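You operate a simulated robot arm through the tools that you are given. There is no shell and no other tool. Be economical: measure what you need, move in short steps, check, and stop when the job is done.

You are at the controls of a simulated two-armed robot. One attempt, no reset.

JOB
Put the small gauge on the lower shelf of the short trestle. Take the green roller card and put it on the right long beam behind the trough. Take the lid off the clear jar with a teal foot and lay it down on the top of the right crate lid. Put two of the green clips from the top of the left crate lid on the side shelf. Open the upper drawer. The order is free. Set down upright: small gauge, green roller card.

It is judged by the outcome, as a careful person would: the job done as asked, and still so three seconds after it is handed in. It fails if anything else is knocked over, pushed out of place, dropped, spilled or broken. A push-on lid holds only when it is set on centred and level and pressed home; a screw cap is set on level and turned clockwise until tight.

ROBOT AND FRAMES
Two 7-joint arms with two-finger grippers on one trunk, on a base that drives. Base frame: it is fixed to the floor where the robot stands at the start and does not move with it; the origin is under the middle of the robot, x ahead of it, y to its left, z up; the surface under the hand at the start is at about z = 480. Lengths are in mm, angles in degrees, forces in N, time in s.
The left shoulder is at the start at [60, 179, 755], the right one opposite. With the tool pointing down near the work surface each hand reaches from about 260 to 660 mm from the robot's upright axis, wherever it stands, measured 20 degrees to its own side. Places, roughly: clear jar with a teal foot (6x6x8 cm) [500, -4900, 800]; green clip (4x4x3 cm) [500, -5300, 700]; green roller card [500, 750, 500]; lower shelf of the short trestle [-3100, -800, 300]; right long beam behind the trough (23x48 cm) [4420, 1240, 240]; side shelf [1000, -7800, 800]; small gauge (6x6x6 cm) [500, -100, 500]; upper drawer [1500, -6000, 600]. Payload 1.96 kg a hand.
The TCP of each hand is the grasp point between the finger pads, 20 mm short of the fingertips. In the tool frame z runs along the fingers and y along their closing line. The gripper opens to 72 mm. The gripper's body begins 38 mm behind the TCP.
Orientation is that of the tool frame in the base frame, as a unit quaternion [w, x, y, z]. With the fingers straight down and closing along the base's y, the tool's x points along the base's -x, its y along +y and its z along -z.

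CONTROLS
- The arms move only by the tool play_rows. It takes "left_moves", "right_moves" or both (then of equal length, played together; a hand with none holds still); each is text: rows parted by semicolons, each of 7 numbers parted by spaces: the turn, a rotation vector about the base's x, y, z in degrees, then the shift along the base's x, y, z in mm, then the gripper command, from -1 (fully open) to 1 (shut), values between in proportion. In form: rx ry rz x y z jaw; .... A call has 1 to 10 rows; each row is the pose to reach, as a shift and turn from the pose commanded when the call began. Rows are played at 5 a second. More than 50 mm and 8.6 degrees between two rows, or a gripper value outside its range, and nothing of the call is played. Where a pose cannot be reached the arm comes as near as it can. A force on the tool above 40 N (or 10 N above the force at the start of the call, whichever is more), or a blocked arm, ends the call early, and 0.2 s more pass. Each finger travels about 153 mm/s and halts on what it meets, pressing with about 38 N; the grip force reading is that of the motor and also rises with nothing between the fingers. The clock runs only during rows and for 0.2 s after the last one: add rows that repeat a pose to give the fingers time. It gives the time, the measured TCP pose, the force on the tool (base axes), the opening and the grip force at its end, in the units of the frame above (readings bear some noise), with the torque about the TCP (base axes, N m) and any sound that the robot's microphone picked up, and new pictures: "pictures" is both (left out), scene, wrist or none (wrist: the cameras of the hands that moved).
- Cameras (640 x 400 px; columns grow to the right, rows downward): "scene" is now at [1, 9.5, 1301.9]; the picture's right is [0.21, -0.98, 0.00], its down [-0.78, -0.17, -0.60] and it looks along [0.58, 0.12, -0.80] (base axes); focal length 254 px, centre (320, 200). "left" rides on the left gripper at [71, -19, -82] in its tool frame; the picture's right is [0.26, 0.97, 0.00], its down [-0.67, 0.18, -0.72] and it looks along [-0.69, 0.19, 0.70] (tool axes); focal length 280 px, centre (320, 200). "right" rides on the right gripper at [71, 19, -82] in its tool frame; the picture's right is [-0.26, 0.97, 0.00], its down [-0.67, -0.18, -0.72] and it looks along [-0.69, -0.19, 0.70] (tool axes); focal length 280 px, centre (320, 200). There is no depth. A picture from a camera that has moved, and an enlarged one, comes with that camera's place and axes in the base frame and with its lens. The place of the scene camera against the robot may be out by one fixed shift of up to 18 mm in any direction.
- raise_lower(by): slides the trunk up (or, below 0, down) by that many mm; the arms and the scene camera ride with it, the base frame stays. It gives what a move gives, with no picture.
- drive_base(legs): drives the robot by 1 to 6 legs, each [ahead, left, turn to the left] in mm, mm and degrees, along the robot's own axes; the way and the turn of a leg run together, so that a leg with both is an arc; at most 1500 mm and 180 degrees a leg. The arms and the cameras ride along, it lands a little off, and it stops where it bumps. It gives what a move gives, and a new picture of the scene camera.
- head_to(pan, tilt): turns the head with the scene camera to pan (to the left, within 86 degrees either way) and tilt (down, from -29 to 69), counted from straight ahead of the robot. It gives what a move gives, and a new picture of the scene camera.
- zoom(camera, box): a new picture of the part [left, top, right, bottom] of that camera's present view, enlarged. It takes no simulated time.
- hand_in(): hands the job in; it is judged then, once.

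Work in short steps. Places have to be worked out from the pictures, the camera data and where the tool is seen: move nearer, look again, correct. Check each grasp and each placing, and mend what went wrong. You have 165 turns and 260 pictures in all, those below and enlarged ones among them. Open the grippers and draw the arms clear of the work before you hand the job in, unless the task says otherwise; then end with one line.

The tools are called as a command line: name --argument value ..., lists and objects as JSON in quotes. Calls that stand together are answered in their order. play_rows: Moves the arms, as the interface text tells. Its arguments: {"type":"object","properties":{"left_moves":{"type":"string"},"right_moves":{"type":"string"},"pictures":{"type":"string","enum":["both","scene","wrist","none"]}},"required":[]} The other tools are called the same way: raise_lower (by) slides the trunk up or down; drive_base (legs) drives the base; head_to (pan, tilt) turns the head that bears the scene camera; zoom (camera, box) takes an enlarged picture of a part of a camera's view; hand_in () hands the job in.

At the start:

```text
time_s: 0.0
left_tcp_pos: [272.4, 393.4, 738.3]
left_orientation: [0.0, 0.0, 1.0, 0.001]
left_ft_force: [0.4, 0.1, -0.1]
left_wrist_torque: [-0.01, -0.04, 0.0]
left_width: 72.2
left_grasp_force: 0.0
right_tcp_pos: [339.4, 7.0, 758.7]
right_orientation: [0.0, 0.0, 1.0, 0.0]
right_ft_force: [0.5, 0.4, -0.5]
right_wrist_torque: [-0.01, -0.02, 0.0]
right_width: 72.1
right_grasp_force: 0.1
trunk travel left (down, up): [-400.0, 590.0]
robot x, y, heading: [-0.9, 0.9, -0.1]
head pan, tilt: [12.0, 53.3]
```

scene: 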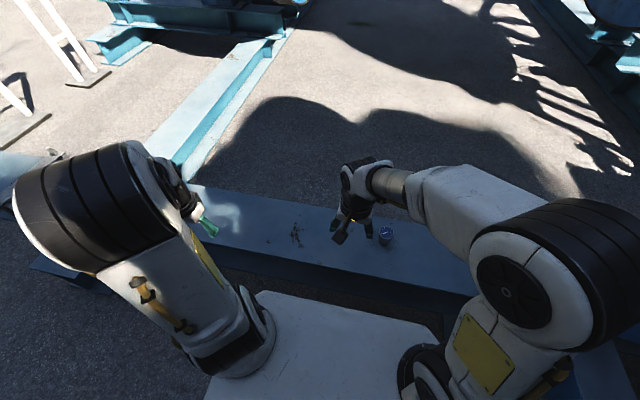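
right: 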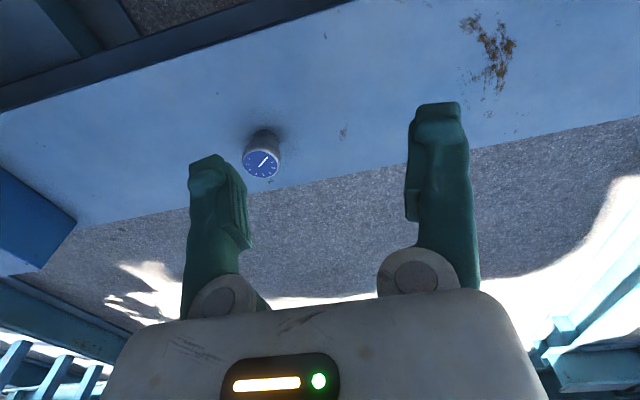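
left: 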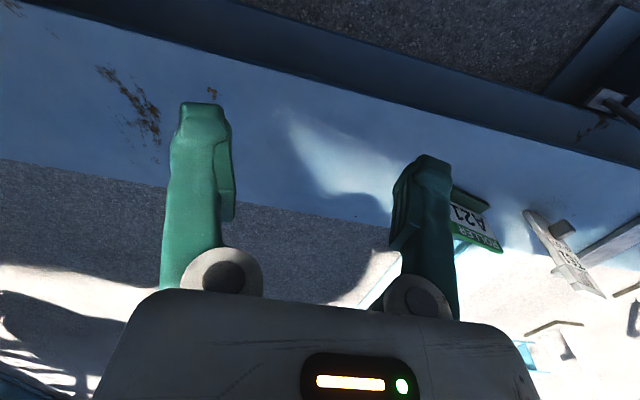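

The gauge shows in the right wrist view at about [476, -117]; the card is at the left. I enlarge both to see how they stand.

zoom --camera "right" --box '[200, 100, 340, 190]'

head_to --pan 60 --tilt 40

```text
4.44 times, centred on (270, 145) of right
camera zoom: at [269.5, 24.2, 840.4], right [0.26, 0.97, 0.0], down [0.67, -0.18, 0.72], along [0.69, -0.19, -0.7], focal length 1246 px, centre (542, 444)
```

zoom: 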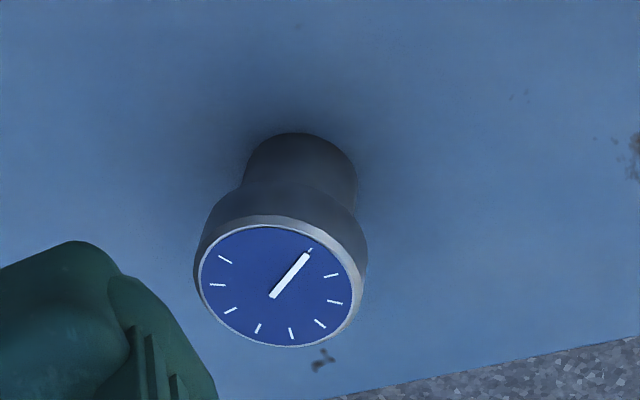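

```text
time_s: 1.2
left_tcp_pos: [272.1, 392.7, 738.3]
left_orientation: [0.0, 0.0, 1.0, 0.0]
left_ft_force: [-0.7, 0.2, 0.1]
left_wrist_torque: [0.04, -0.01, -0.02]
left_width: 72.2
left_grasp_force: 0.0
right_tcp_pos: [339.2, 5.9, 759.3]
right_orientation: [0.001, 0.0, 1.0, 0.0]
right_ft_force: [-0.2, -0.7, 0.0]
right_wrist_torque: [-0.01, -0.02, 0.0]
right_width: 72.1
right_grasp_force: 0.1
trunk travel left (down, up): [-400.0, 590.0]
robot x, y, heading: [1.3, -1.4, 0.1]
head pan, tilt: [60.0, 40.0]
camera scene: at [-28.7, 67.7, 1320.3], right [0.87, -0.5, 0.0], down [-0.32, -0.56, -0.77], along [0.38, 0.66, -0.64], focal length 254 px, centre (320, 200)
```

scene: 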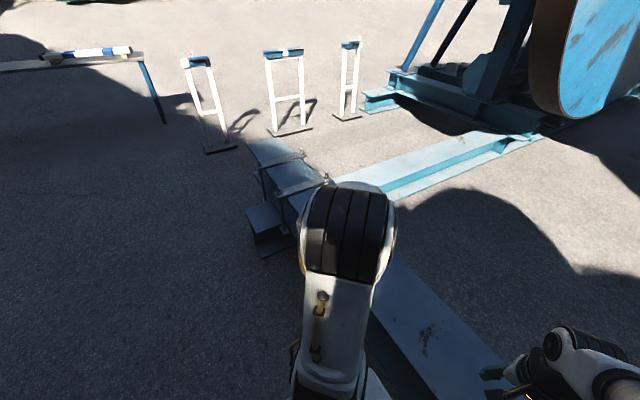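

The gauge stands dial-up at about [478, -117], with a head about 52 wide. Now I look at the card.

zoom --camera "left" --box '[420, 160, 640, 300]'

zoom --camera "scene" --box '[230, 120, 390, 260]'

```text
2.86 times, centred on (530, 230) of left
camera zoom: at [202.3, 373.3, 820.3], right [-0.26, 0.97, 0.0], down [0.67, 0.18, 0.72], along [0.69, 0.19, -0.7], focal length 801 px, centre (-280, 114)
```

zoom: 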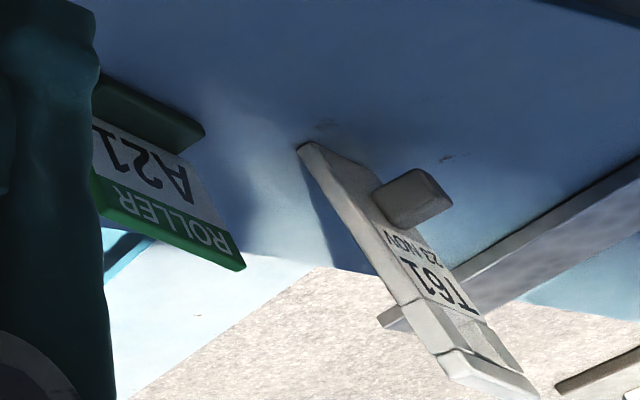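

```text
2.86 times, centred on (310, 190) of scene
camera zoom: at [-28.7, 67.7, 1320.3], right [0.87, -0.5, 0.0], down [-0.32, -0.56, -0.77], along [0.38, 0.66, -0.64], focal length 726 px, centre (349, 229)
```

zoom: 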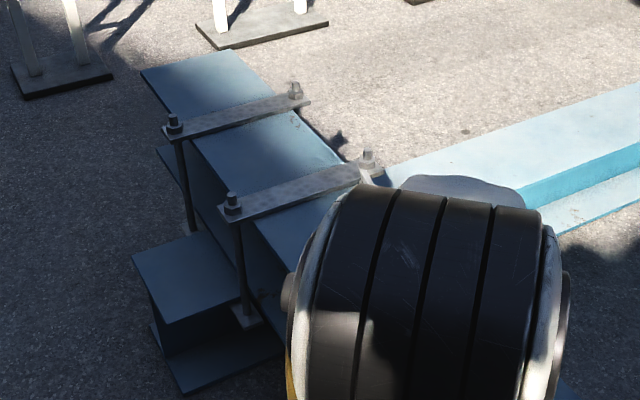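

The card stands on the beam near [470, 710], next to a tag. Before choosing a grasp for the gauge, I back away and turn around to see the trestle shelf.

drive_base --legs '[[-400, 0, 0], [0, 0, 165]]'

head_to --pan 0 --tilt 15

```text
time_s: 10.4
left_tcp_pos: [-764.9, -310.2, 738.7]
left_orientation: [0.001, 0.992, -0.129, 0.001]
left_ft_force: [-0.5, 0.8, -0.3]
left_wrist_torque: [0.03, -0.02, -0.01]
left_width: 72.1
left_grasp_force: 0.1
right_tcp_pos: [-730.3, 82.8, 757.5]
right_orientation: [0.0, 0.992, -0.13, 0.0]
right_ft_force: [-0.1, 0.0, 0.6]
right_wrist_torque: [-0.03, -0.02, 0.02]
right_width: 72.1
right_grasp_force: 0.1
trunk travel left (down, up): [-400.0, 590.0]
robot x, y, heading: [-400.0, -1.1, 165.0]
head pan, tilt: [60.0, 40.0]
camera scene: at [-413.9, -81.9, 1320.3], right [-0.71, 0.71, 0.0], down [0.45, 0.46, -0.77], along [-0.54, -0.54, -0.64], focal length 254 px, centre (320, 200)
```

scene: 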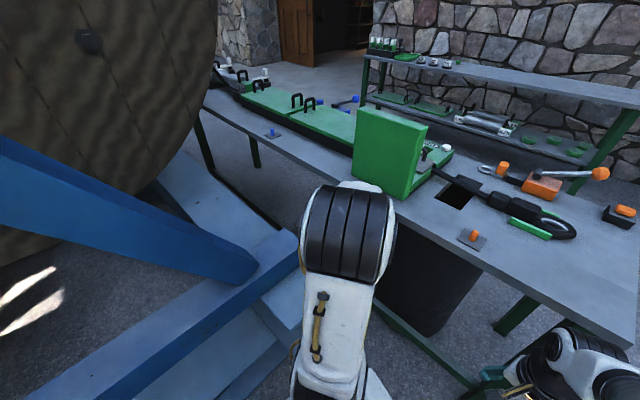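

```text
time_s: 11.7
left_tcp_pos: [-764.6, -308.7, 739.7]
left_orientation: [0.0, 0.991, -0.13, 0.0]
left_ft_force: [0.2, -0.2, -0.5]
left_wrist_torque: [-0.04, -0.03, -0.02]
left_width: 72.1
left_grasp_force: 0.0
right_tcp_pos: [-730.3, 82.6, 758.9]
right_orientation: [0.0, 0.991, -0.13, 0.0]
right_ft_force: [-0.8, -0.1, -0.2]
right_wrist_torque: [0.0, -0.05, -0.02]
right_width: 72.1
right_grasp_force: 0.2
trunk travel left (down, up): [-400.0, 590.0]
robot x, y, heading: [-400.1, -2.3, 165.1]
head pan, tilt: [0.0, 15.0]
camera scene: at [-444.2, 2.3, 1359.8], right [0.26, 0.97, 0.0], down [0.25, -0.07, -0.97], along [-0.93, 0.25, -0.26], focal length 254 px, centre (320, 200)
```

scene: 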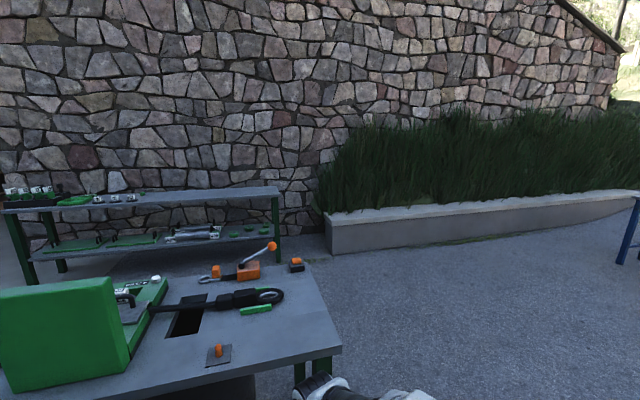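

The short trestle (two shelves, against the wall) is seen: lower shelf z≈300, upper ≈700, so a tilted hand is needed. I enlarge it to find the free place.

zoom --camera "scene" --box '[0, 170, 320, 290]'

head_to --pan 40 --tilt 20

head_to --pan -60 --tilt 25

```text
2.00 times, centred on (160, 230) of scene
camera zoom: at [-444.2, 2.3, 1359.8], right [0.26, 0.97, 0.0], down [0.25, -0.07, -0.97], along [-0.93, 0.25, -0.26], focal length 508 px, centre (640, 140)
```

zoom: 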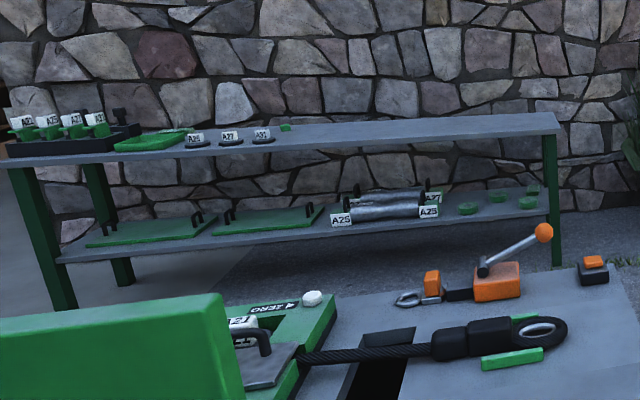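

```text
time_s: 12.8
left_tcp_pos: [-766.6, -309.2, 738.3]
left_orientation: [-0.001, 0.991, -0.131, 0.001]
left_ft_force: [0.0, 0.0, -0.3]
left_wrist_torque: [0.01, -0.03, 0.0]
left_width: 71.9
left_grasp_force: 0.1
right_tcp_pos: [-730.9, 82.1, 758.8]
right_orientation: [0.0, 0.992, -0.13, -0.001]
right_ft_force: [-0.5, -0.2, -0.5]
right_wrist_torque: [0.02, -0.01, 0.02]
right_width: 72.0
right_grasp_force: 0.1
trunk travel left (down, up): [-400.0, 590.0]
robot x, y, heading: [-403.3, -3.9, 165.1]
head pan, tilt: [40.0, 20.0]
camera scene: at [-438.3, -61.0, 1351.7], right [-0.42, 0.91, 0.0], down [0.31, 0.14, -0.94], along [-0.85, -0.4, -0.34], focal length 254 px, centre (320, 200)
```

scene: 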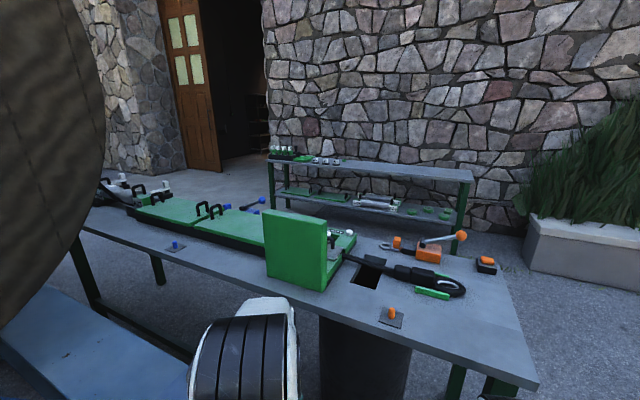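

```text
time_s: 14.6
left_tcp_pos: [-766.3, -309.2, 739.1]
left_orientation: [0.0, 0.991, -0.131, 0.0]
left_ft_force: [-0.2, -0.4, -0.4]
left_wrist_torque: [-0.03, 0.01, -0.01]
left_width: 72.0
left_grasp_force: 0.1
right_tcp_pos: [-729.9, 81.3, 758.0]
right_orientation: [0.0, 0.992, -0.13, 0.001]
right_ft_force: [0.8, -0.6, -0.6]
right_wrist_torque: [0.02, -0.02, 0.0]
right_width: 72.1
right_grasp_force: 0.1
trunk travel left (down, up): [-400.0, 590.0]
robot x, y, heading: [-400.9, 3.5, 165.4]
head pan, tilt: [-60.0, 25.0]
camera scene: at [-377.9, 67.3, 1343.7], right [0.97, 0.26, 0.0], down [0.11, -0.41, -0.91], along [-0.24, 0.88, -0.42], focal length 254 px, centre (320, 200)
```

scene: 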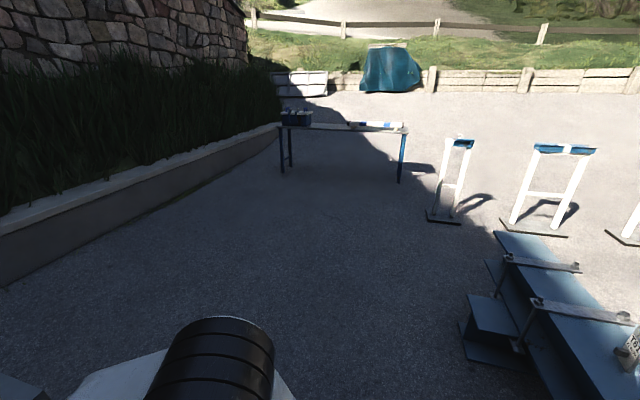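

The trestle is reached round the right-hand end of the table (end at y≈250), with an aisle free. I return to the beam to pick up both items, with the head looking at the card.

drive_base --legs '[[0, 0, -165], [400, 300, 0]]'

head_to --pan 55 --tilt 55

```text
time_s: 24.2
left_tcp_pos: [270.7, 696.3, 738.4]
left_orientation: [0.0, -0.002, 1.0, 0.0]
left_ft_force: [1.0, 0.1, 0.2]
left_wrist_torque: [0.04, 0.02, 0.05]
left_width: 72.0
left_grasp_force: 0.1
right_tcp_pos: [339.1, 308.6, 758.9]
right_orientation: [-0.001, -0.001, 1.0, 0.0]
right_ft_force: [0.3, 0.2, -1.0]
right_wrist_torque: [0.0, 0.01, -0.01]
right_width: 71.9
right_grasp_force: 0.1
trunk travel left (down, up): [-400.0, 590.0]
robot x, y, heading: [2.5, 302.9, 0.0]
head pan, tilt: [-60.0, 25.0]
camera scene: at [-25.1, 216.4, 1343.7], right [-0.86, -0.5, 0.0], down [-0.21, 0.36, -0.91], along [0.46, -0.78, -0.42], focal length 254 px, centre (320, 200)
```

scene: 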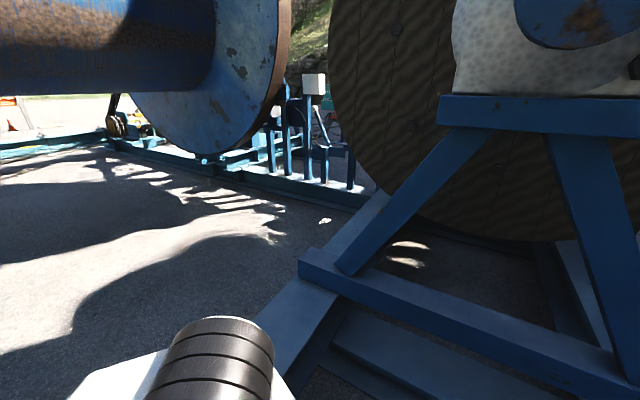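

```text
time_s: 26.2
left_tcp_pos: [270.4, 695.5, 738.5]
left_orientation: [0.0, -0.002, 1.0, 0.0]
left_ft_force: [0.5, 0.4, 0.2]
left_wrist_torque: [-0.01, 0.02, 0.01]
left_width: 72.0
left_grasp_force: 0.1
right_tcp_pos: [339.6, 309.4, 759.4]
right_orientation: [0.0, -0.002, 1.0, 0.0]
right_ft_force: [0.4, 0.4, -0.1]
right_wrist_torque: [-0.01, -0.01, -0.01]
right_width: 72.0
right_grasp_force: 0.0
trunk travel left (down, up): [-400.0, 590.0]
robot x, y, heading: [0.5, 301.5, 0.3]
head pan, tilt: [55.0, 55.0]
camera scene: at [-30.8, 354.8, 1299.6], right [0.82, -0.57, 0.0], down [-0.47, -0.67, -0.57], along [0.33, 0.47, -0.82], focal length 254 px, centre (320, 200)
```

scene: 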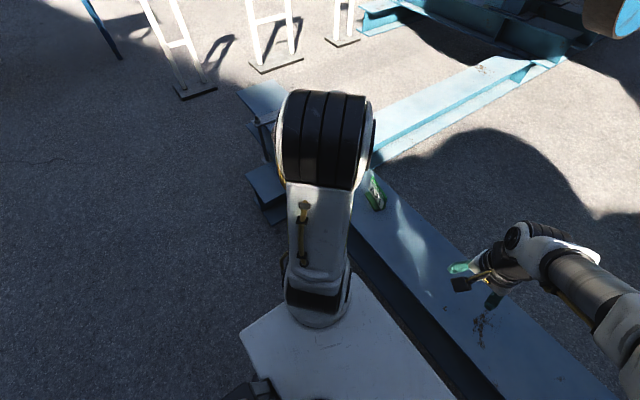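

Now a wrist picture for the card, by a small left-hand move; enlarge the scene view of it as well.

play_rows --left_moves "0 0 0 0 0 -10 -1" --pictures "wrist"

zoom --camera "left" --box '[240, 60, 480, 210]'

zoom --camera "scene" --box '[340, 150, 440, 240]'

```text
time_s: 26.6
left_tcp_pos: [271.6, 694.9, 728.5]
left_orientation: [0.0, -0.002, 1.0, 0.0]
left_ft_force: [-0.7, -0.6, 0.0]
left_wrist_torque: [-0.02, 0.0, -0.01]
left_width: 71.9
left_grasp_force: 0.1
right_tcp_pos: [339.8, 307.4, 759.2]
right_orientation: [0.0, -0.002, 1.0, 0.0]
right_ft_force: [-0.2, -0.5, 0.8]
right_wrist_torque: [0.02, -0.03, -0.03]
right_width: 71.8
right_grasp_force: 0.1
trunk travel left (down, up): [-400.0, 590.0]
robot x, y, heading: [1.9, 302.3, 0.1]
head pan, tilt: [55.0, 55.0]
camera left: at [200.6, 676.0, 810.1], right [-0.27, 0.96, 0.0], down [0.67, 0.19, 0.72], along [0.69, 0.19, -0.7], focal length 280 px, centre (320, 200)
```

left: 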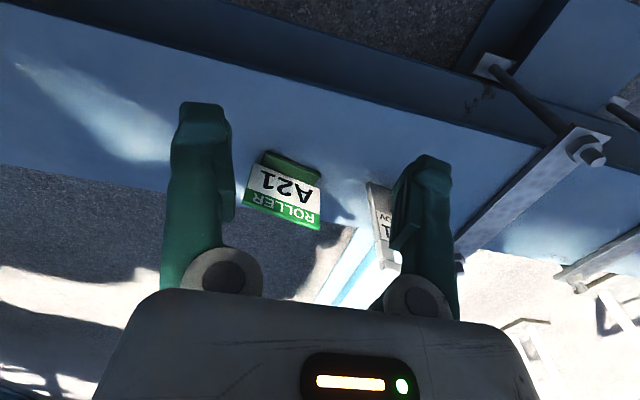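

```text
2.67 times, centred on (360, 135) of left
camera zoom: at [200.6, 676.0, 810.1], right [-0.27, 0.96, 0.0], down [0.67, 0.19, 0.72], along [0.69, 0.19, -0.7], focal length 748 px, centre (213, 373)
```

zoom: 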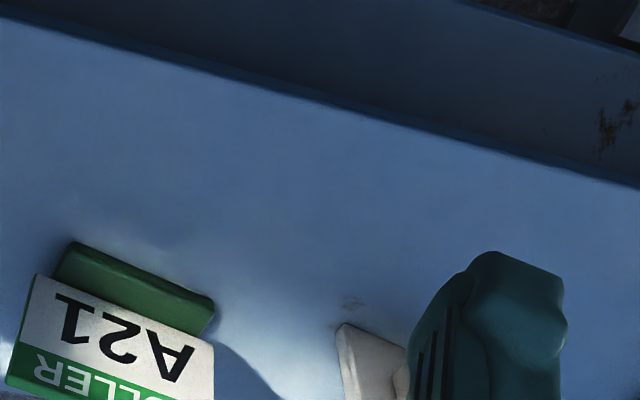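

```text
4.44 times, centred on (390, 195) of scene
camera zoom: at [-30.7, 355.0, 1299.6], right [0.82, -0.57, 0.0], down [-0.47, -0.67, -0.57], along [0.33, 0.47, -0.82], focal length 1129 px, centre (9, 222)
```

zoom: 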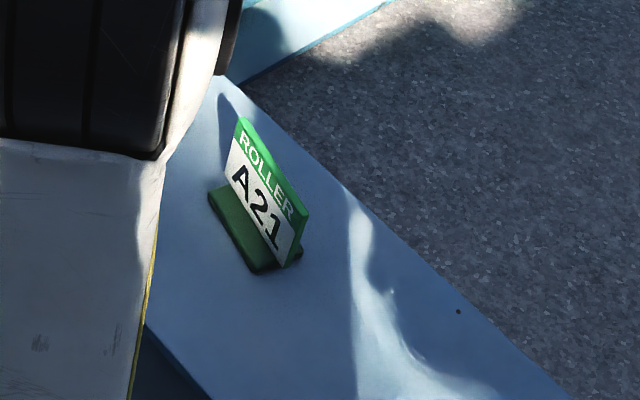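

The card's plate runs from about [465, 650] to [485, 757], top at z≈570, on a foot. I shift the base left for better reach, then turn the left hand to close across the plate, above it.

drive_base --legs '[[0, 120, 0]]'

play_rows --left_moves "0 0 8 15 -12 0 -1; 0 0 16 30 -24 0 -1; 0 0 24 45 -36 0 -1; 0 0 32 60 -48 0 -1; 0 0 40 75 -60 0 -1; 0 0 48 95 -72 0 -1; 0 0 56 115 -84 0 -1; 0 0 64 135 -96 0 -1; 0 0 72 155 -108 0 -1; 0 0 79.4 175 -112 0 -1" --pictures "both"

```text
time_s: 27.8
left_tcp_pos: [270.9, 816.8, 728.9]
left_orientation: [0.001, -0.001, 1.0, 0.0]
left_ft_force: [0.2, -0.1, 0.5]
left_wrist_torque: [-0.03, 0.0, 0.01]
left_width: 71.8
left_grasp_force: 0.1
right_tcp_pos: [338.2, 429.8, 758.4]
right_orientation: [0.0, -0.002, 1.0, 0.0]
right_ft_force: [0.4, -0.5, -0.2]
right_wrist_torque: [0.0, 0.0, 0.0]
right_width: 71.9
right_grasp_force: 0.1
trunk travel left (down, up): [-400.0, 590.0]
robot x, y, heading: [0.1, 424.6, 0.2]
head pan, tilt: [55.0, 55.0]
camera scene: at [-31.2, 477.4, 1299.6], right [0.82, -0.57, 0.0], down [-0.47, -0.67, -0.57], along [0.33, 0.47, -0.82], focal length 254 px, centre (320, 200)
```

scene: 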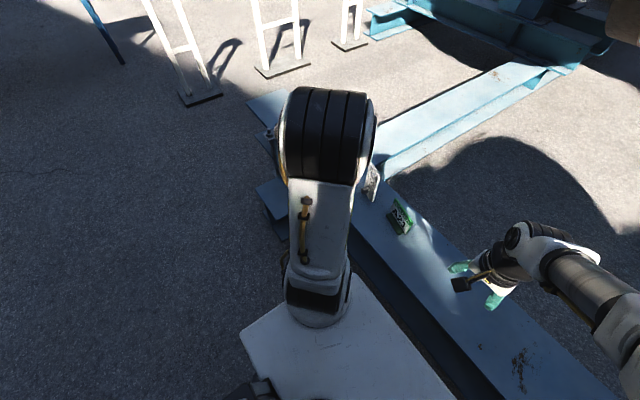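

```text
time_s: 30.0
left_tcp_pos: [446.7, 705.1, 729.0]
left_orientation: [0.0, -0.641, 0.767, 0.0]
left_ft_force: [0.0, -0.6, -1.3]
left_wrist_torque: [0.0, -0.02, 0.01]
left_width: 71.9
left_grasp_force: 0.1
right_tcp_pos: [337.8, 430.0, 757.9]
right_orientation: [0.0, -0.001, 1.0, 0.0]
right_ft_force: [0.8, 0.0, -0.5]
right_wrist_torque: [0.02, -0.01, 0.02]
right_width: 71.4
right_grasp_force: 0.1
trunk travel left (down, up): [-400.0, 590.0]
robot x, y, heading: [1.2, 424.2, -0.2]
head pan, tilt: [55.0, 55.0]
camera scene: at [-30.8, 475.9, 1299.6], right [0.82, -0.57, 0.0], down [-0.47, -0.67, -0.57], along [0.33, 0.47, -0.82], focal length 254 px, centre (320, 200)
camera left: at [453.2, 631.4, 809.8], right [-1.0, -0.09, 0.0], down [-0.06, 0.7, 0.72], along [-0.06, 0.71, -0.7], focal length 280 px, centre (320, 200)
```

scene: 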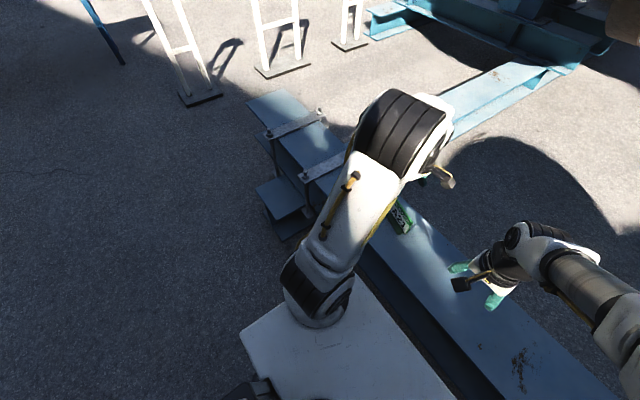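
left: 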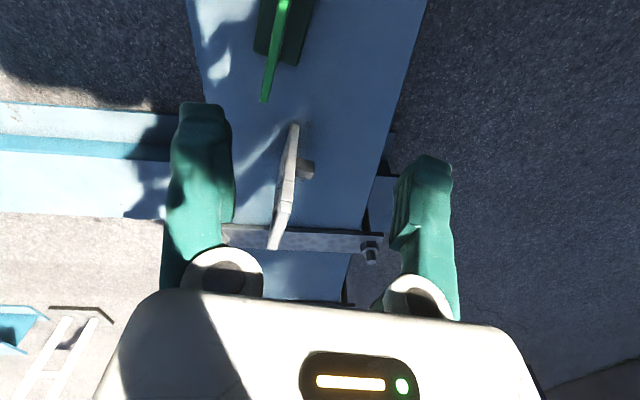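

The plate seen end-on lies at x≈484 at its middle (y≈703), turned 11-12°. I move above it and come down to 620.

play_rows --left_moves "0 0 0 20 0 -20 -1; 0 0 1 37 -1 -60 -1; 0 0 1 37 -1 -105 -1" --pictures "both"

zoom --camera "scene" --box '[370, 130, 480, 240]'

```text
time_s: 30.8
left_tcp_pos: [483.8, 703.6, 624.1]
left_orientation: [0.0, -0.647, 0.762, -0.001]
left_ft_force: [-0.8, -0.5, 1.1]
left_wrist_torque: [-0.03, 0.0, -0.01]
left_width: 71.8
left_grasp_force: 0.1
right_tcp_pos: [338.9, 429.9, 758.9]
right_orientation: [0.0, -0.002, 1.0, 0.0]
right_ft_force: [0.1, 0.0, -0.9]
right_wrist_torque: [-0.03, 0.03, 0.01]
right_width: 71.9
right_grasp_force: 0.0
trunk travel left (down, up): [-400.0, 590.0]
robot x, y, heading: [-2.7, 425.5, 0.1]
head pan, tilt: [55.0, 55.0]
camera scene: at [-30.7, 476.2, 1299.7], right [0.82, -0.57, 0.0], down [-0.47, -0.67, -0.57], along [0.33, 0.47, -0.82], focal length 254 px, centre (320, 200)
camera left: at [490.8, 630.5, 705.1], right [-0.99, -0.1, 0.0], down [-0.07, 0.7, 0.72], along [-0.07, 0.71, -0.7], focal length 280 px, centre (320, 200)
```

scene: 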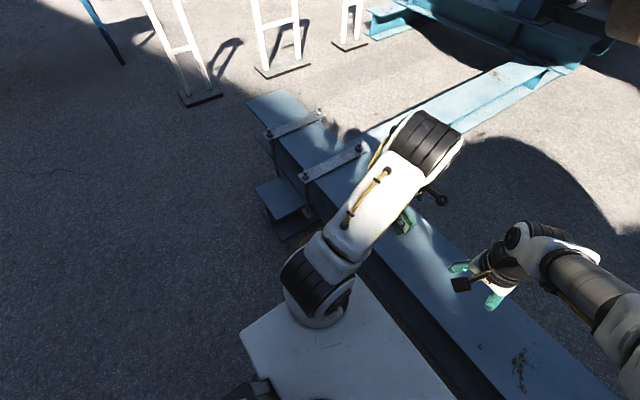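
left: 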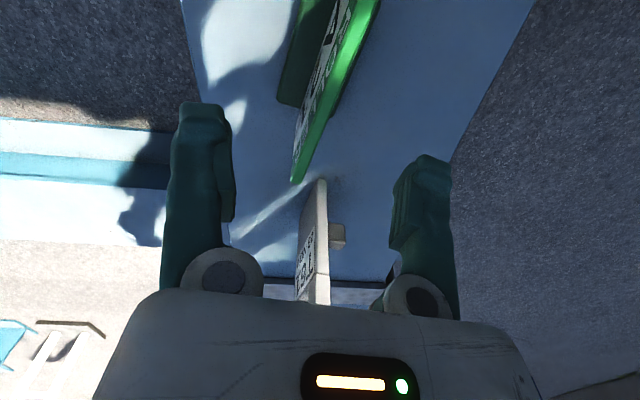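

```text
3.64 times, centred on (425, 185) of scene
camera zoom: at [-30.7, 476.2, 1299.7], right [0.82, -0.57, 0.0], down [-0.47, -0.67, -0.57], along [0.33, 0.47, -0.82], focal length 924 px, centre (-62, 254)
```

zoom: 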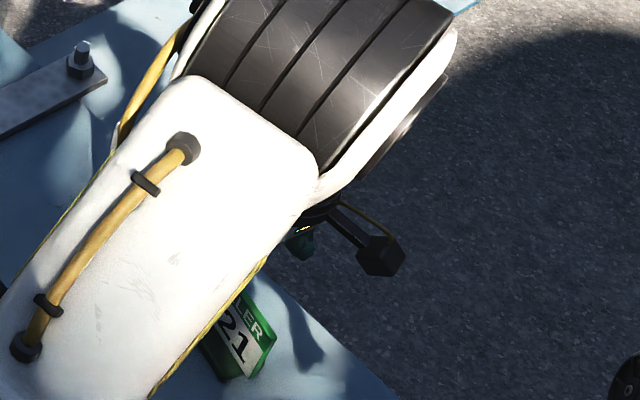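

Plate middle at [482, 703], turned about 12.5°. I correct the turn by -3°, come down to z≈552 and close.

play_rows --left_moves "0 0 -3 -1 0 -30 -1; 0 0 -3 -1 0 -72 -1; 0 0 -3 -1 0 -72 -0.3; 0 0 -3 -1 0 -72 1; 0 0 -3 -1 0 -72 1; 0 0 -3 -1 0 -72 1" --pictures "wrist"

```text
time_s: 32.2
left_tcp_pos: [482.1, 703.9, 551.4]
left_orientation: [-0.001, -0.626, 0.78, -0.001]
left_ft_force: [0.0, 0.4, -0.6]
left_wrist_torque: [-0.05, -0.01, 0.04]
left_width: 6.5
left_grasp_force: 35.0
right_tcp_pos: [338.3, 430.3, 758.5]
right_orientation: [0.0, -0.002, 1.0, 0.0]
right_ft_force: [-1.0, -0.3, 0.0]
right_wrist_torque: [0.0, -0.04, -0.04]
right_width: 71.8
right_grasp_force: 0.0
trunk travel left (down, up): [-400.0, 590.0]
robot x, y, heading: [2.0, 423.9, 0.4]
head pan, tilt: [55.0, 55.0]
camera left: at [486.1, 629.7, 633.0], right [-1.0, -0.05, 0.0], down [-0.03, 0.7, 0.72], along [-0.04, 0.71, -0.7], focal length 280 px, centre (320, 200)
```

left: 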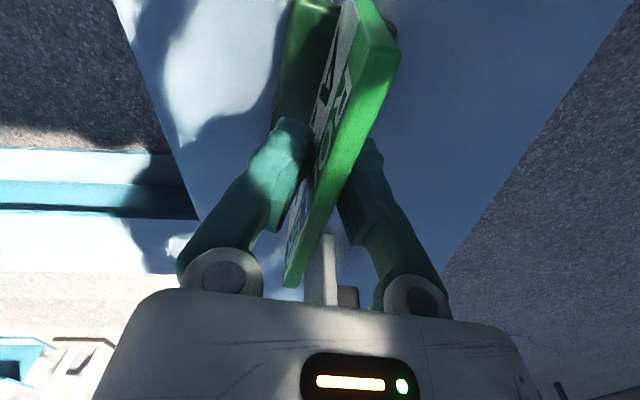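

Gripped (6.5 mm wide plate). I lift the card and draw it in toward the robot.

play_rows --left_moves "0 0 0 0 0 30 1; 0 0 0 0 0 80 1; 0 0 0 -20 0 130 1; 0 0 0 -60 0 170 1; 0 0 0 -100 0 200 1" --pictures "both"

```text
refused: row 3 steps farther than a row can; nothing moved
```

play_rows --left_moves "0 0 0 0 0 25 1; 0 0 0 0 0 60 1; 0 0 0 0 0 100 1; 0 0 0 -20 0 140 1; 0 0 0 -50 0 175 1; 0 0 0 -85 0 195 1; 0 0 0 -120 0 200 1" --pictures "both"

```text
time_s: 33.8
left_tcp_pos: [359.8, 703.5, 753.3]
left_orientation: [0.0, -0.627, 0.779, 0.0]
left_ft_force: [0.4, 0.3, -1.3]
left_wrist_torque: [0.01, -0.04, -0.03]
left_width: 6.8
left_grasp_force: 34.6
right_tcp_pos: [338.2, 429.0, 758.6]
right_orientation: [0.0, -0.002, 1.0, 0.0]
right_ft_force: [0.0, -0.2, 0.8]
right_wrist_torque: [0.02, -0.02, 0.0]
right_width: 71.9
right_grasp_force: 0.0
trunk travel left (down, up): [-400.0, 590.0]
robot x, y, heading: [2.2, 424.0, 0.1]
head pan, tilt: [55.0, 55.0]
camera scene: at [-31.9, 475.9, 1299.6], right [0.82, -0.57, 0.0], down [-0.47, -0.67, -0.57], along [0.33, 0.47, -0.82], focal length 254 px, centre (320, 200)
camera left: at [364.4, 629.9, 834.0], right [-1.0, -0.05, 0.0], down [-0.03, 0.7, 0.72], along [-0.03, 0.71, -0.7], focal length 280 px, centre (320, 200)
```

scene: 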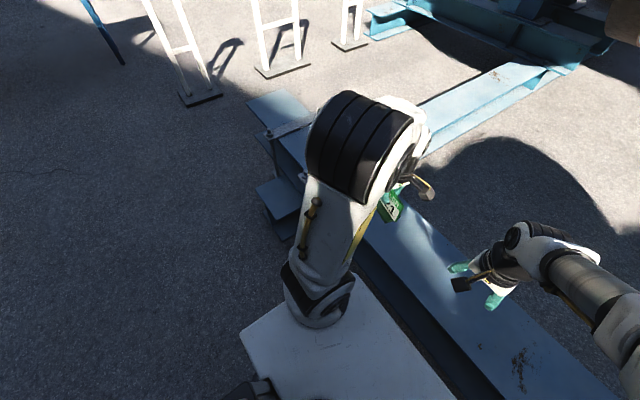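
left: 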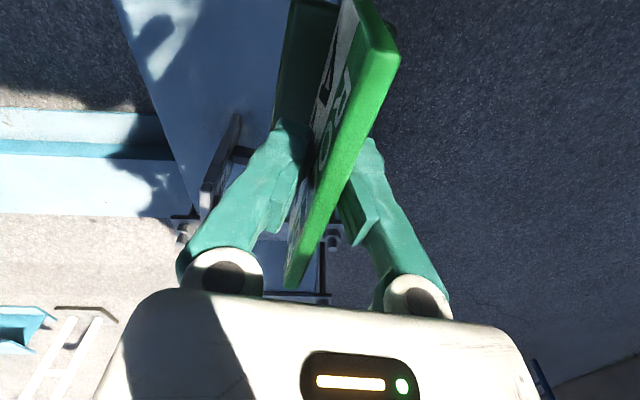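

The card is held firmly. I drive right to the gauge, then tilt the right hand 35° forward on approach so it can later reach under the shelf.

drive_base --legs '[[0, -400, 0]]'

head_to --pan 0 --tilt 55

play_rows --right_moves "0 -7 0 -10 -20 -10 -1; 0 -14 0 -20 -40 -20 -1; 0 -21 0 -20 -70 -30 -1; 0 -28 0 -20 -100 -50 -1; 0 -35 0 -20 -130 -80 -1; 0 -35 0 -20 -145 -120 -1" --pictures "both"

```text
time_s: 36.3
left_tcp_pos: [362.9, 302.6, 752.2]
left_orientation: [0.0, -0.625, 0.78, 0.0]
left_ft_force: [0.8, -0.1, -0.2]
left_wrist_torque: [0.04, 0.02, -0.03]
left_width: 6.6
left_grasp_force: 35.0
right_tcp_pos: [340.5, 28.9, 759.3]
right_orientation: [0.0, 0.0, 1.0, -0.001]
right_ft_force: [0.6, -0.2, -0.1]
right_wrist_torque: [-0.01, 0.03, 0.06]
right_width: 71.9
right_grasp_force: 0.0
trunk travel left (down, up): [-400.0, 590.0]
robot x, y, heading: [-1.4, 24.6, 0.3]
head pan, tilt: [55.0, 55.0]
camera scene: at [-30.0, 74.9, 1299.7], right [0.82, -0.57, 0.0], down [-0.47, -0.67, -0.57], along [0.33, 0.47, -0.82], focal length 254 px, centre (320, 200)
```

scene: 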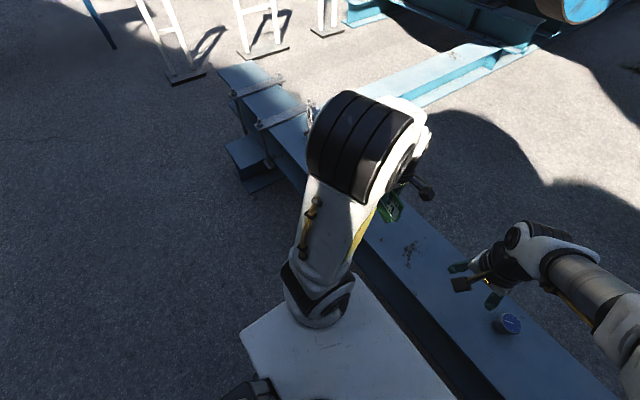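

```text
time_s: 37.6
left_tcp_pos: [362.6, 302.9, 751.3]
left_orientation: [0.0, -0.626, 0.78, 0.001]
left_ft_force: [-0.4, -0.5, -1.1]
left_wrist_torque: [0.04, -0.01, -0.03]
left_width: 6.7
left_grasp_force: 34.9
right_tcp_pos: [339.6, 29.1, 758.6]
right_orientation: [0.0, -0.001, 1.0, 0.001]
right_ft_force: [-0.2, 0.4, 1.3]
right_wrist_torque: [0.0, 0.03, -0.04]
right_width: 71.9
right_grasp_force: 0.1
trunk travel left (down, up): [-400.0, 590.0]
robot x, y, heading: [-1.0, 24.8, 0.5]
head pan, tilt: [0.0, 55.0]
camera scene: at [0.9, 16.7, 1299.6], right [0.0, -1.0, 0.0], down [-0.82, 0.0, -0.57], along [0.57, 0.0, -0.82], focal length 254 px, centre (320, 200)
```

scene: 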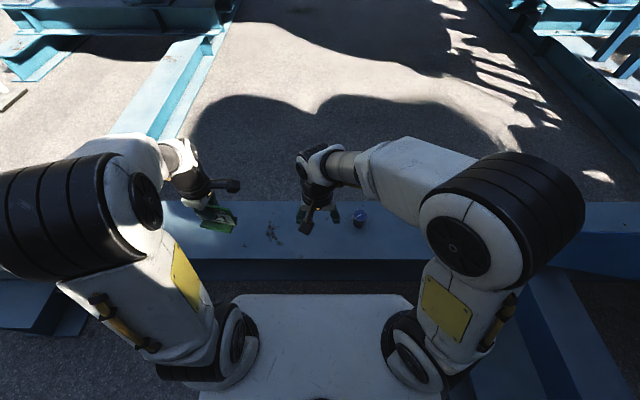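

```text
time_s: 39.0
left_tcp_pos: [363.6, 301.5, 752.0]
left_orientation: [-0.001, -0.626, 0.78, 0.001]
left_ft_force: [-0.2, 0.5, 0.1]
left_wrist_torque: [0.0, 0.0, 0.0]
left_width: 7.0
left_grasp_force: 35.0
right_tcp_pos: [384.4, -112.7, 613.2]
right_orientation: [0.299, 0.006, 0.954, -0.002]
right_ft_force: [-0.3, 0.5, 0.1]
right_wrist_torque: [-0.07, -0.02, 0.0]
right_width: 71.9
right_grasp_force: 0.1
right hand out of reach, approached as far as the arm can: row 3, 4, 5, 6
trunk travel left (down, up): [-400.0, 590.0]
robot x, y, heading: [-1.3, 27.1, 0.4]
head pan, tilt: [0.0, 55.0]
camera scene: at [2.1, 15.2, 1299.7], right [0.0, -1.0, 0.0], down [-0.82, 0.0, -0.57], along [0.57, 0.0, -0.82], focal length 254 px, centre (320, 200)
camera right: at [280.8, -93.5, 640.9], right [0.23, 0.96, 0.15], down [0.14, -0.19, 0.97], along [0.96, -0.2, -0.18], focal length 280 px, centre (320, 200)
```

scene: 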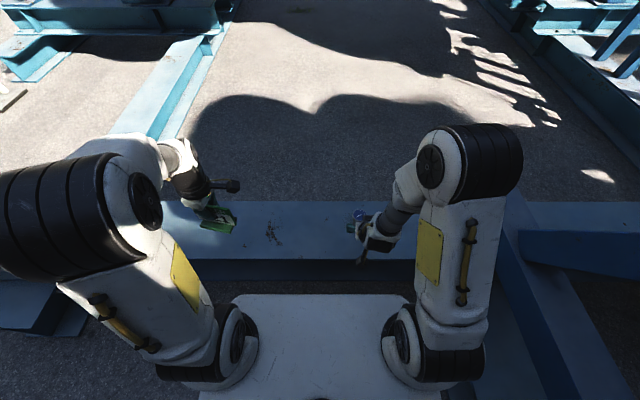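
right: 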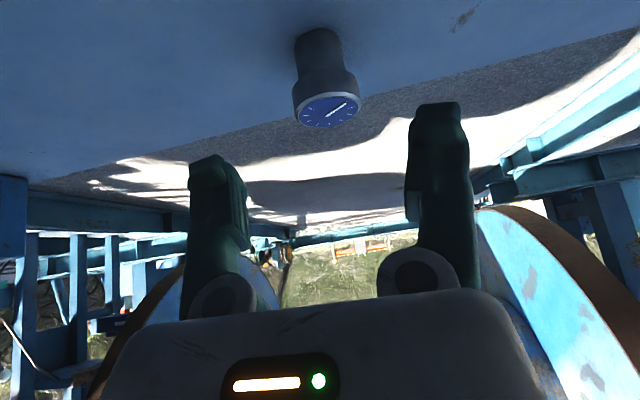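

The tilted hand was too near the body, but the gauge reads at about [475, -117] again. I reach farther forward in a safe step to see where the commanded pose stands.

play_rows --right_moves "0 0 0 30 0 0 -1; 0 0 0 60 0 0 -1" --pictures "none"

```text
time_s: 39.6
left_tcp_pos: [362.9, 302.3, 751.3]
left_orientation: [0.0, -0.626, 0.78, -0.001]
left_ft_force: [0.1, 0.7, -1.7]
left_wrist_torque: [-0.01, 0.01, -0.01]
left_width: 6.6
left_grasp_force: 35.7
right_tcp_pos: [445.7, -111.4, 614.5]
right_orientation: [0.301, -0.002, 0.954, 0.0]
right_ft_force: [0.0, -0.3, 0.2]
right_wrist_torque: [0.02, -0.01, 0.01]
right_width: 71.9
right_grasp_force: 0.0
trunk travel left (down, up): [-400.0, 590.0]
robot x, y, heading: [2.3, 22.2, -0.1]
head pan, tilt: [0.0, 55.0]
```

Now reachable. I align at y≈-117 on the slanted approach line and look.

play_rows --right_moves "0 0 0 -10 -5 -15 -1; 0 0 0 -10 -5 -40 -1" --pictures "wrist"

```text
time_s: 40.2
left_tcp_pos: [362.4, 303.3, 752.6]
left_orientation: [0.0, -0.626, 0.78, 0.0]
left_ft_force: [0.8, 0.3, -0.5]
left_wrist_torque: [0.02, -0.01, -0.02]
left_width: 6.8
left_grasp_force: 35.0
right_tcp_pos: [435.7, -114.2, 574.9]
right_orientation: [0.3, -0.001, 0.954, -0.001]
right_ft_force: [-0.1, -0.9, -0.4]
right_wrist_torque: [0.01, 0.01, -0.01]
right_width: 72.0
right_grasp_force: 0.0
trunk travel left (down, up): [-400.0, 590.0]
robot x, y, heading: [-0.6, 24.4, 0.1]
head pan, tilt: [0.0, 55.0]
camera right: at [331.1, -96.9, 601.3], right [0.21, 0.97, 0.15], down [0.14, -0.18, 0.97], along [0.97, -0.19, -0.18], focal length 280 px, centre (320, 200)
```

right: 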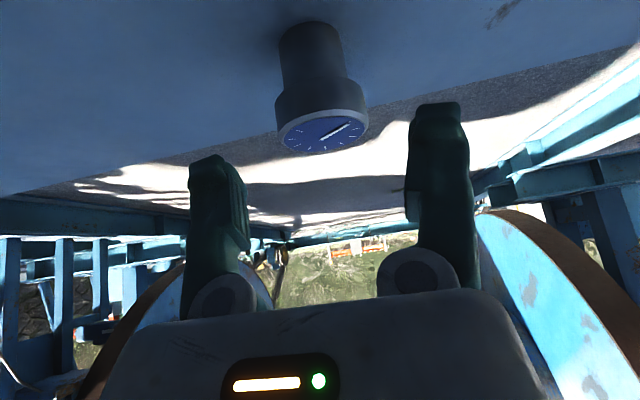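

Dial centre confirmed at [474, -117]. Slide in along the slant and close.

play_rows --right_moves "0 0 0 13 -1.5 -17 -1; 0 0 0 26 -1.5 -34 -1; 0 0 0 39 -1.5 -50 -1; 0 0 0 39 -1.5 -50 0; 0 0 0 39 -1.5 -50 1; 0 0 0 39 -1.5 -50 1" --pictures "wrist"

```text
time_s: 41.6
left_tcp_pos: [363.2, 303.6, 752.4]
left_orientation: [0.0, -0.625, 0.78, 0.0]
left_ft_force: [0.1, 1.4, -0.4]
left_wrist_torque: [-0.02, 0.0, 0.0]
left_width: 6.7
left_grasp_force: 35.2
right_tcp_pos: [473.8, -117.2, 525.1]
right_orientation: [0.3, -0.001, 0.954, 0.0]
right_ft_force: [0.5, -0.5, -0.2]
right_wrist_torque: [0.04, -0.01, 0.01]
right_width: 51.3
right_grasp_force: 38.2
trunk travel left (down, up): [-400.0, 590.0]
robot x, y, heading: [0.1, 25.4, 0.3]
head pan, tilt: [0.0, 55.0]
camera right: at [370.0, -98.1, 551.6], right [0.21, 0.97, 0.15], down [0.14, -0.18, 0.97], along [0.97, -0.19, -0.18], focal length 280 px, centre (320, 200)
```

right: 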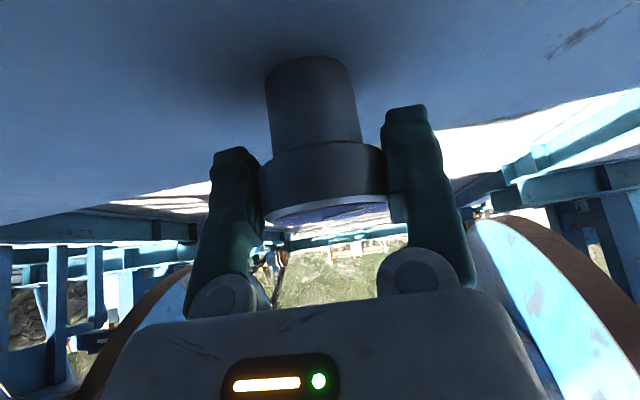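

Gripped at 51 mm. Lift straight up and a bit back.

play_rows --right_moves "0 0 0 0 0 20 1; 0 0 0 0 0 50 1; 0 0 0 0 0 90 1; 0 0 0 0 0 130 1; 0 0 0 -20 0 165 1; 0 0 0 -40 0 190 1" --pictures "both"

```text
time_s: 43.0
left_tcp_pos: [362.3, 303.3, 752.0]
left_orientation: [0.0, -0.626, 0.78, 0.0]
left_ft_force: [0.1, -0.1, -1.4]
left_wrist_torque: [-0.01, 0.02, 0.02]
left_width: 6.6
left_grasp_force: 34.7
right_tcp_pos: [434.2, -115.6, 716.8]
right_orientation: [0.3, -0.002, 0.954, 0.0]
right_ft_force: [-0.3, -0.1, -0.8]
right_wrist_torque: [0.03, 0.0, -0.01]
right_width: 51.1
right_grasp_force: 37.7
trunk travel left (down, up): [-400.0, 590.0]
robot x, y, heading: [-2.2, 21.7, 0.1]
head pan, tilt: [0.0, 55.0]
camera scene: at [0.2, 17.3, 1299.6], right [0.0, -1.0, 0.0], down [-0.82, 0.0, -0.57], along [0.57, 0.0, -0.82], focal length 254 px, centre (320, 200)
camera right: at [328.8, -97.7, 741.5], right [0.21, 0.97, 0.15], down [0.14, -0.18, 0.97], along [0.97, -0.19, -0.18], focal length 280 px, centre (320, 200)
```

scene: 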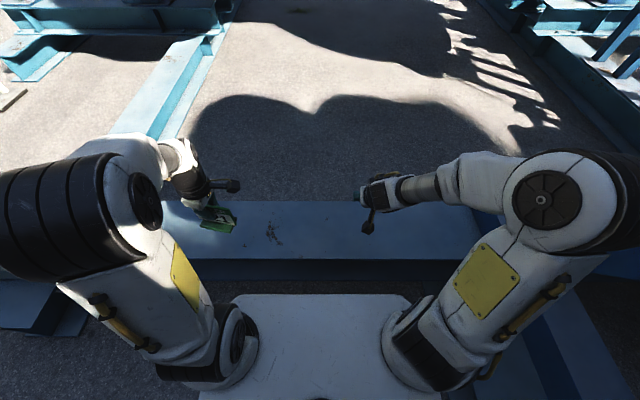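
right: 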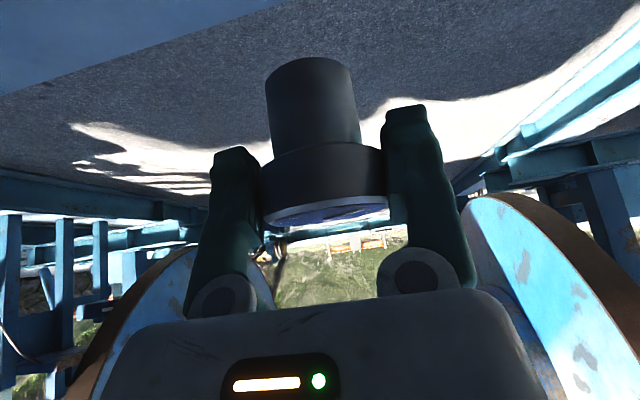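

Both are held. I drive around the table's end: back, left, turn about, and ahead into the aisle before the trestle.

drive_base --legs '[[-400, 0, 0], [0, 900, 0], [0, 0, 180], [1500, 0, 0], [250, 0, 0]]'

head_to --pan 45 --tilt 35

```text
time_s: 65.7
left_tcp_pos: [-2523.8, 678.3, 751.6]
left_orientation: [0.002, 0.784, 0.621, 0.001]
left_ft_force: [-0.2, 0.5, -1.0]
left_wrist_torque: [-0.01, -0.02, -0.01]
left_width: 6.6
left_grasp_force: 35.0
right_tcp_pos: [-2590.6, 1097.3, 714.0]
right_orientation: [-0.001, 0.954, -0.003, -0.299]
right_ft_force: [0.4, 0.4, -1.9]
right_wrist_torque: [0.03, -0.02, 0.05]
right_width: 50.4
right_grasp_force: 38.0
trunk travel left (down, up): [-400.0, 590.0]
robot x, y, heading: [-2157.3, 953.8, 179.7]
head pan, tilt: [0.0, 55.0]
camera scene: at [-2183.0, 948.2, 1299.6], right [0.01, 1.0, 0.0], down [0.82, -0.01, -0.57], along [-0.57, 0.01, -0.82], focal length 254 px, centre (320, 200)
```

scene: 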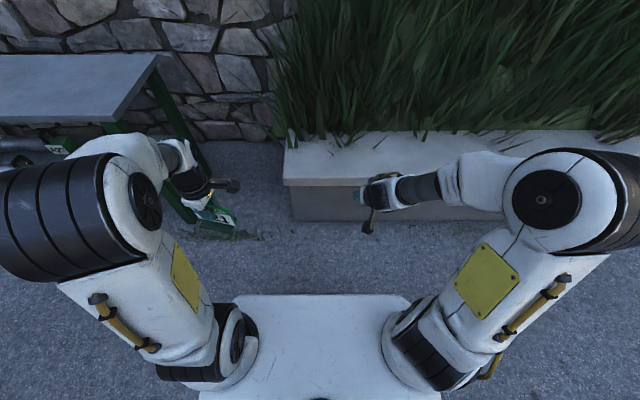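

```text
time_s: 66.8
left_tcp_pos: [-2524.1, 677.3, 752.9]
left_orientation: [0.0, 0.784, 0.621, 0.0]
left_ft_force: [-0.1, 0.4, -1.2]
left_wrist_torque: [0.01, 0.01, -0.02]
left_width: 6.8
left_grasp_force: 35.4
right_tcp_pos: [-2590.8, 1097.7, 714.6]
right_orientation: [-0.002, 0.954, -0.004, -0.301]
right_ft_force: [-0.3, 0.0, -1.8]
right_wrist_torque: [0.0, -0.05, 0.0]
right_width: 50.2
right_grasp_force: 37.6
trunk travel left (down, up): [-400.0, 590.0]
robot x, y, heading: [-2158.7, 957.9, 179.3]
head pan, tilt: [45.0, 35.0]
camera scene: at [-2172.8, 885.9, 1327.8], right [-0.7, 0.71, 0.0], down [0.41, 0.4, -0.82], along [-0.58, -0.57, -0.57], focal length 254 px, centre (320, 200)
```

scene: 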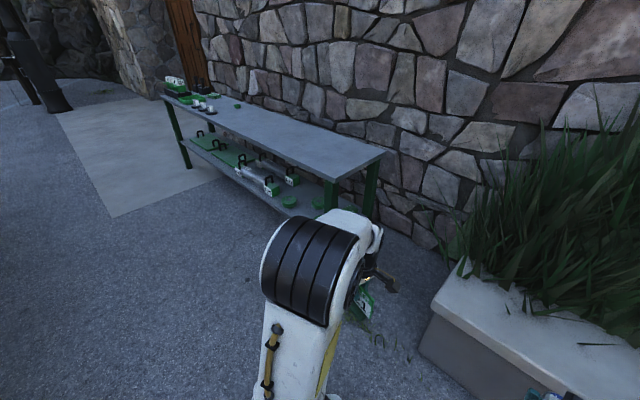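

The trestle's right front corner is at about [-2880, 230]. I slide left toward it and lower the trunk by 250 to see under the upper shelf.

drive_base --legs '[[0, 850, 0]]'

raise_lower --by -300

head_to --pan 0 --tilt 40

```text
time_s: 71.3
left_tcp_pos: [-2531.7, -166.7, 752.2]
left_orientation: [0.001, 0.783, 0.622, 0.001]
left_ft_force: [-0.7, -0.3, -0.4]
left_wrist_torque: [-0.01, 0.01, -0.04]
left_width: 6.6
left_grasp_force: 34.8
right_tcp_pos: [-2597.8, 252.6, 714.7]
right_orientation: [-0.002, 0.954, -0.004, -0.301]
right_ft_force: [-0.6, 0.1, -1.3]
right_wrist_torque: [0.0, -0.01, 0.01]
right_width: 50.2
right_grasp_force: 38.2
trunk travel left (down, up): [-400.0, 590.0]
robot x, y, heading: [-2164.7, 107.1, 179.2]
head pan, tilt: [45.0, 35.0]
camera scene: at [-2179.9, 40.7, 1327.8], right [-0.7, 0.71, 0.0], down [0.41, 0.4, -0.82], along [-0.58, -0.57, -0.57], focal length 254 px, centre (320, 200)
```

scene: 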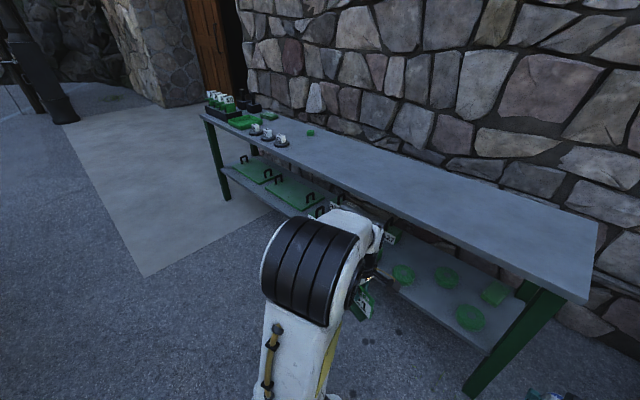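

```text
time_s: 74.3
left_tcp_pos: [-2529.6, -165.8, 452.4]
left_orientation: [0.0, 0.783, 0.622, 0.0]
left_ft_force: [-0.5, -0.1, -0.6]
left_wrist_torque: [0.03, -0.03, -0.05]
left_width: 6.8
left_grasp_force: 34.8
right_tcp_pos: [-2598.1, 251.8, 415.9]
right_orientation: [-0.003, 0.954, -0.005, -0.301]
right_ft_force: [0.5, -0.1, -1.3]
right_wrist_torque: [-0.01, -0.03, 0.03]
right_width: 50.5
right_grasp_force: 38.0
trunk travel left (down, up): [-100.0, 890.0]
robot x, y, heading: [-2168.5, 112.3, 179.2]
head pan, tilt: [45.0, 35.0]
```

```text
time_s: 75.4
left_tcp_pos: [-2530.8, -167.5, 452.4]
left_orientation: [0.0, 0.783, 0.622, 0.0]
left_ft_force: [-0.2, -0.4, -0.9]
left_wrist_torque: [-0.02, 0.0, 0.01]
left_width: 6.3
left_grasp_force: 35.3
right_tcp_pos: [-2597.8, 253.2, 413.8]
right_orientation: [-0.001, 0.954, -0.003, -0.301]
right_ft_force: [-0.3, 0.0, -1.9]
right_wrist_torque: [-0.01, 0.0, 0.03]
right_width: 50.1
right_grasp_force: 38.0
trunk travel left (down, up): [-100.0, 890.0]
robot x, y, heading: [-2164.8, 108.5, 179.3]
head pan, tilt: [0.0, 40.0]
camera scene: at [-2202.0, 103.4, 1020.3], right [0.01, 1.0, 0.0], down [0.64, 0.0, -0.77], along [-0.77, 0.01, -0.64], focal length 254 px, centre (320, 200)
```

scene: 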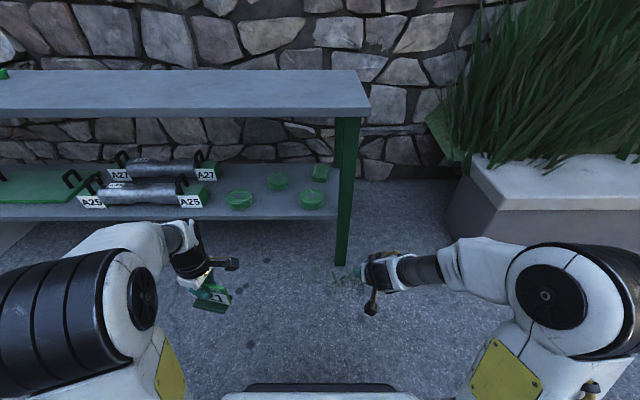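

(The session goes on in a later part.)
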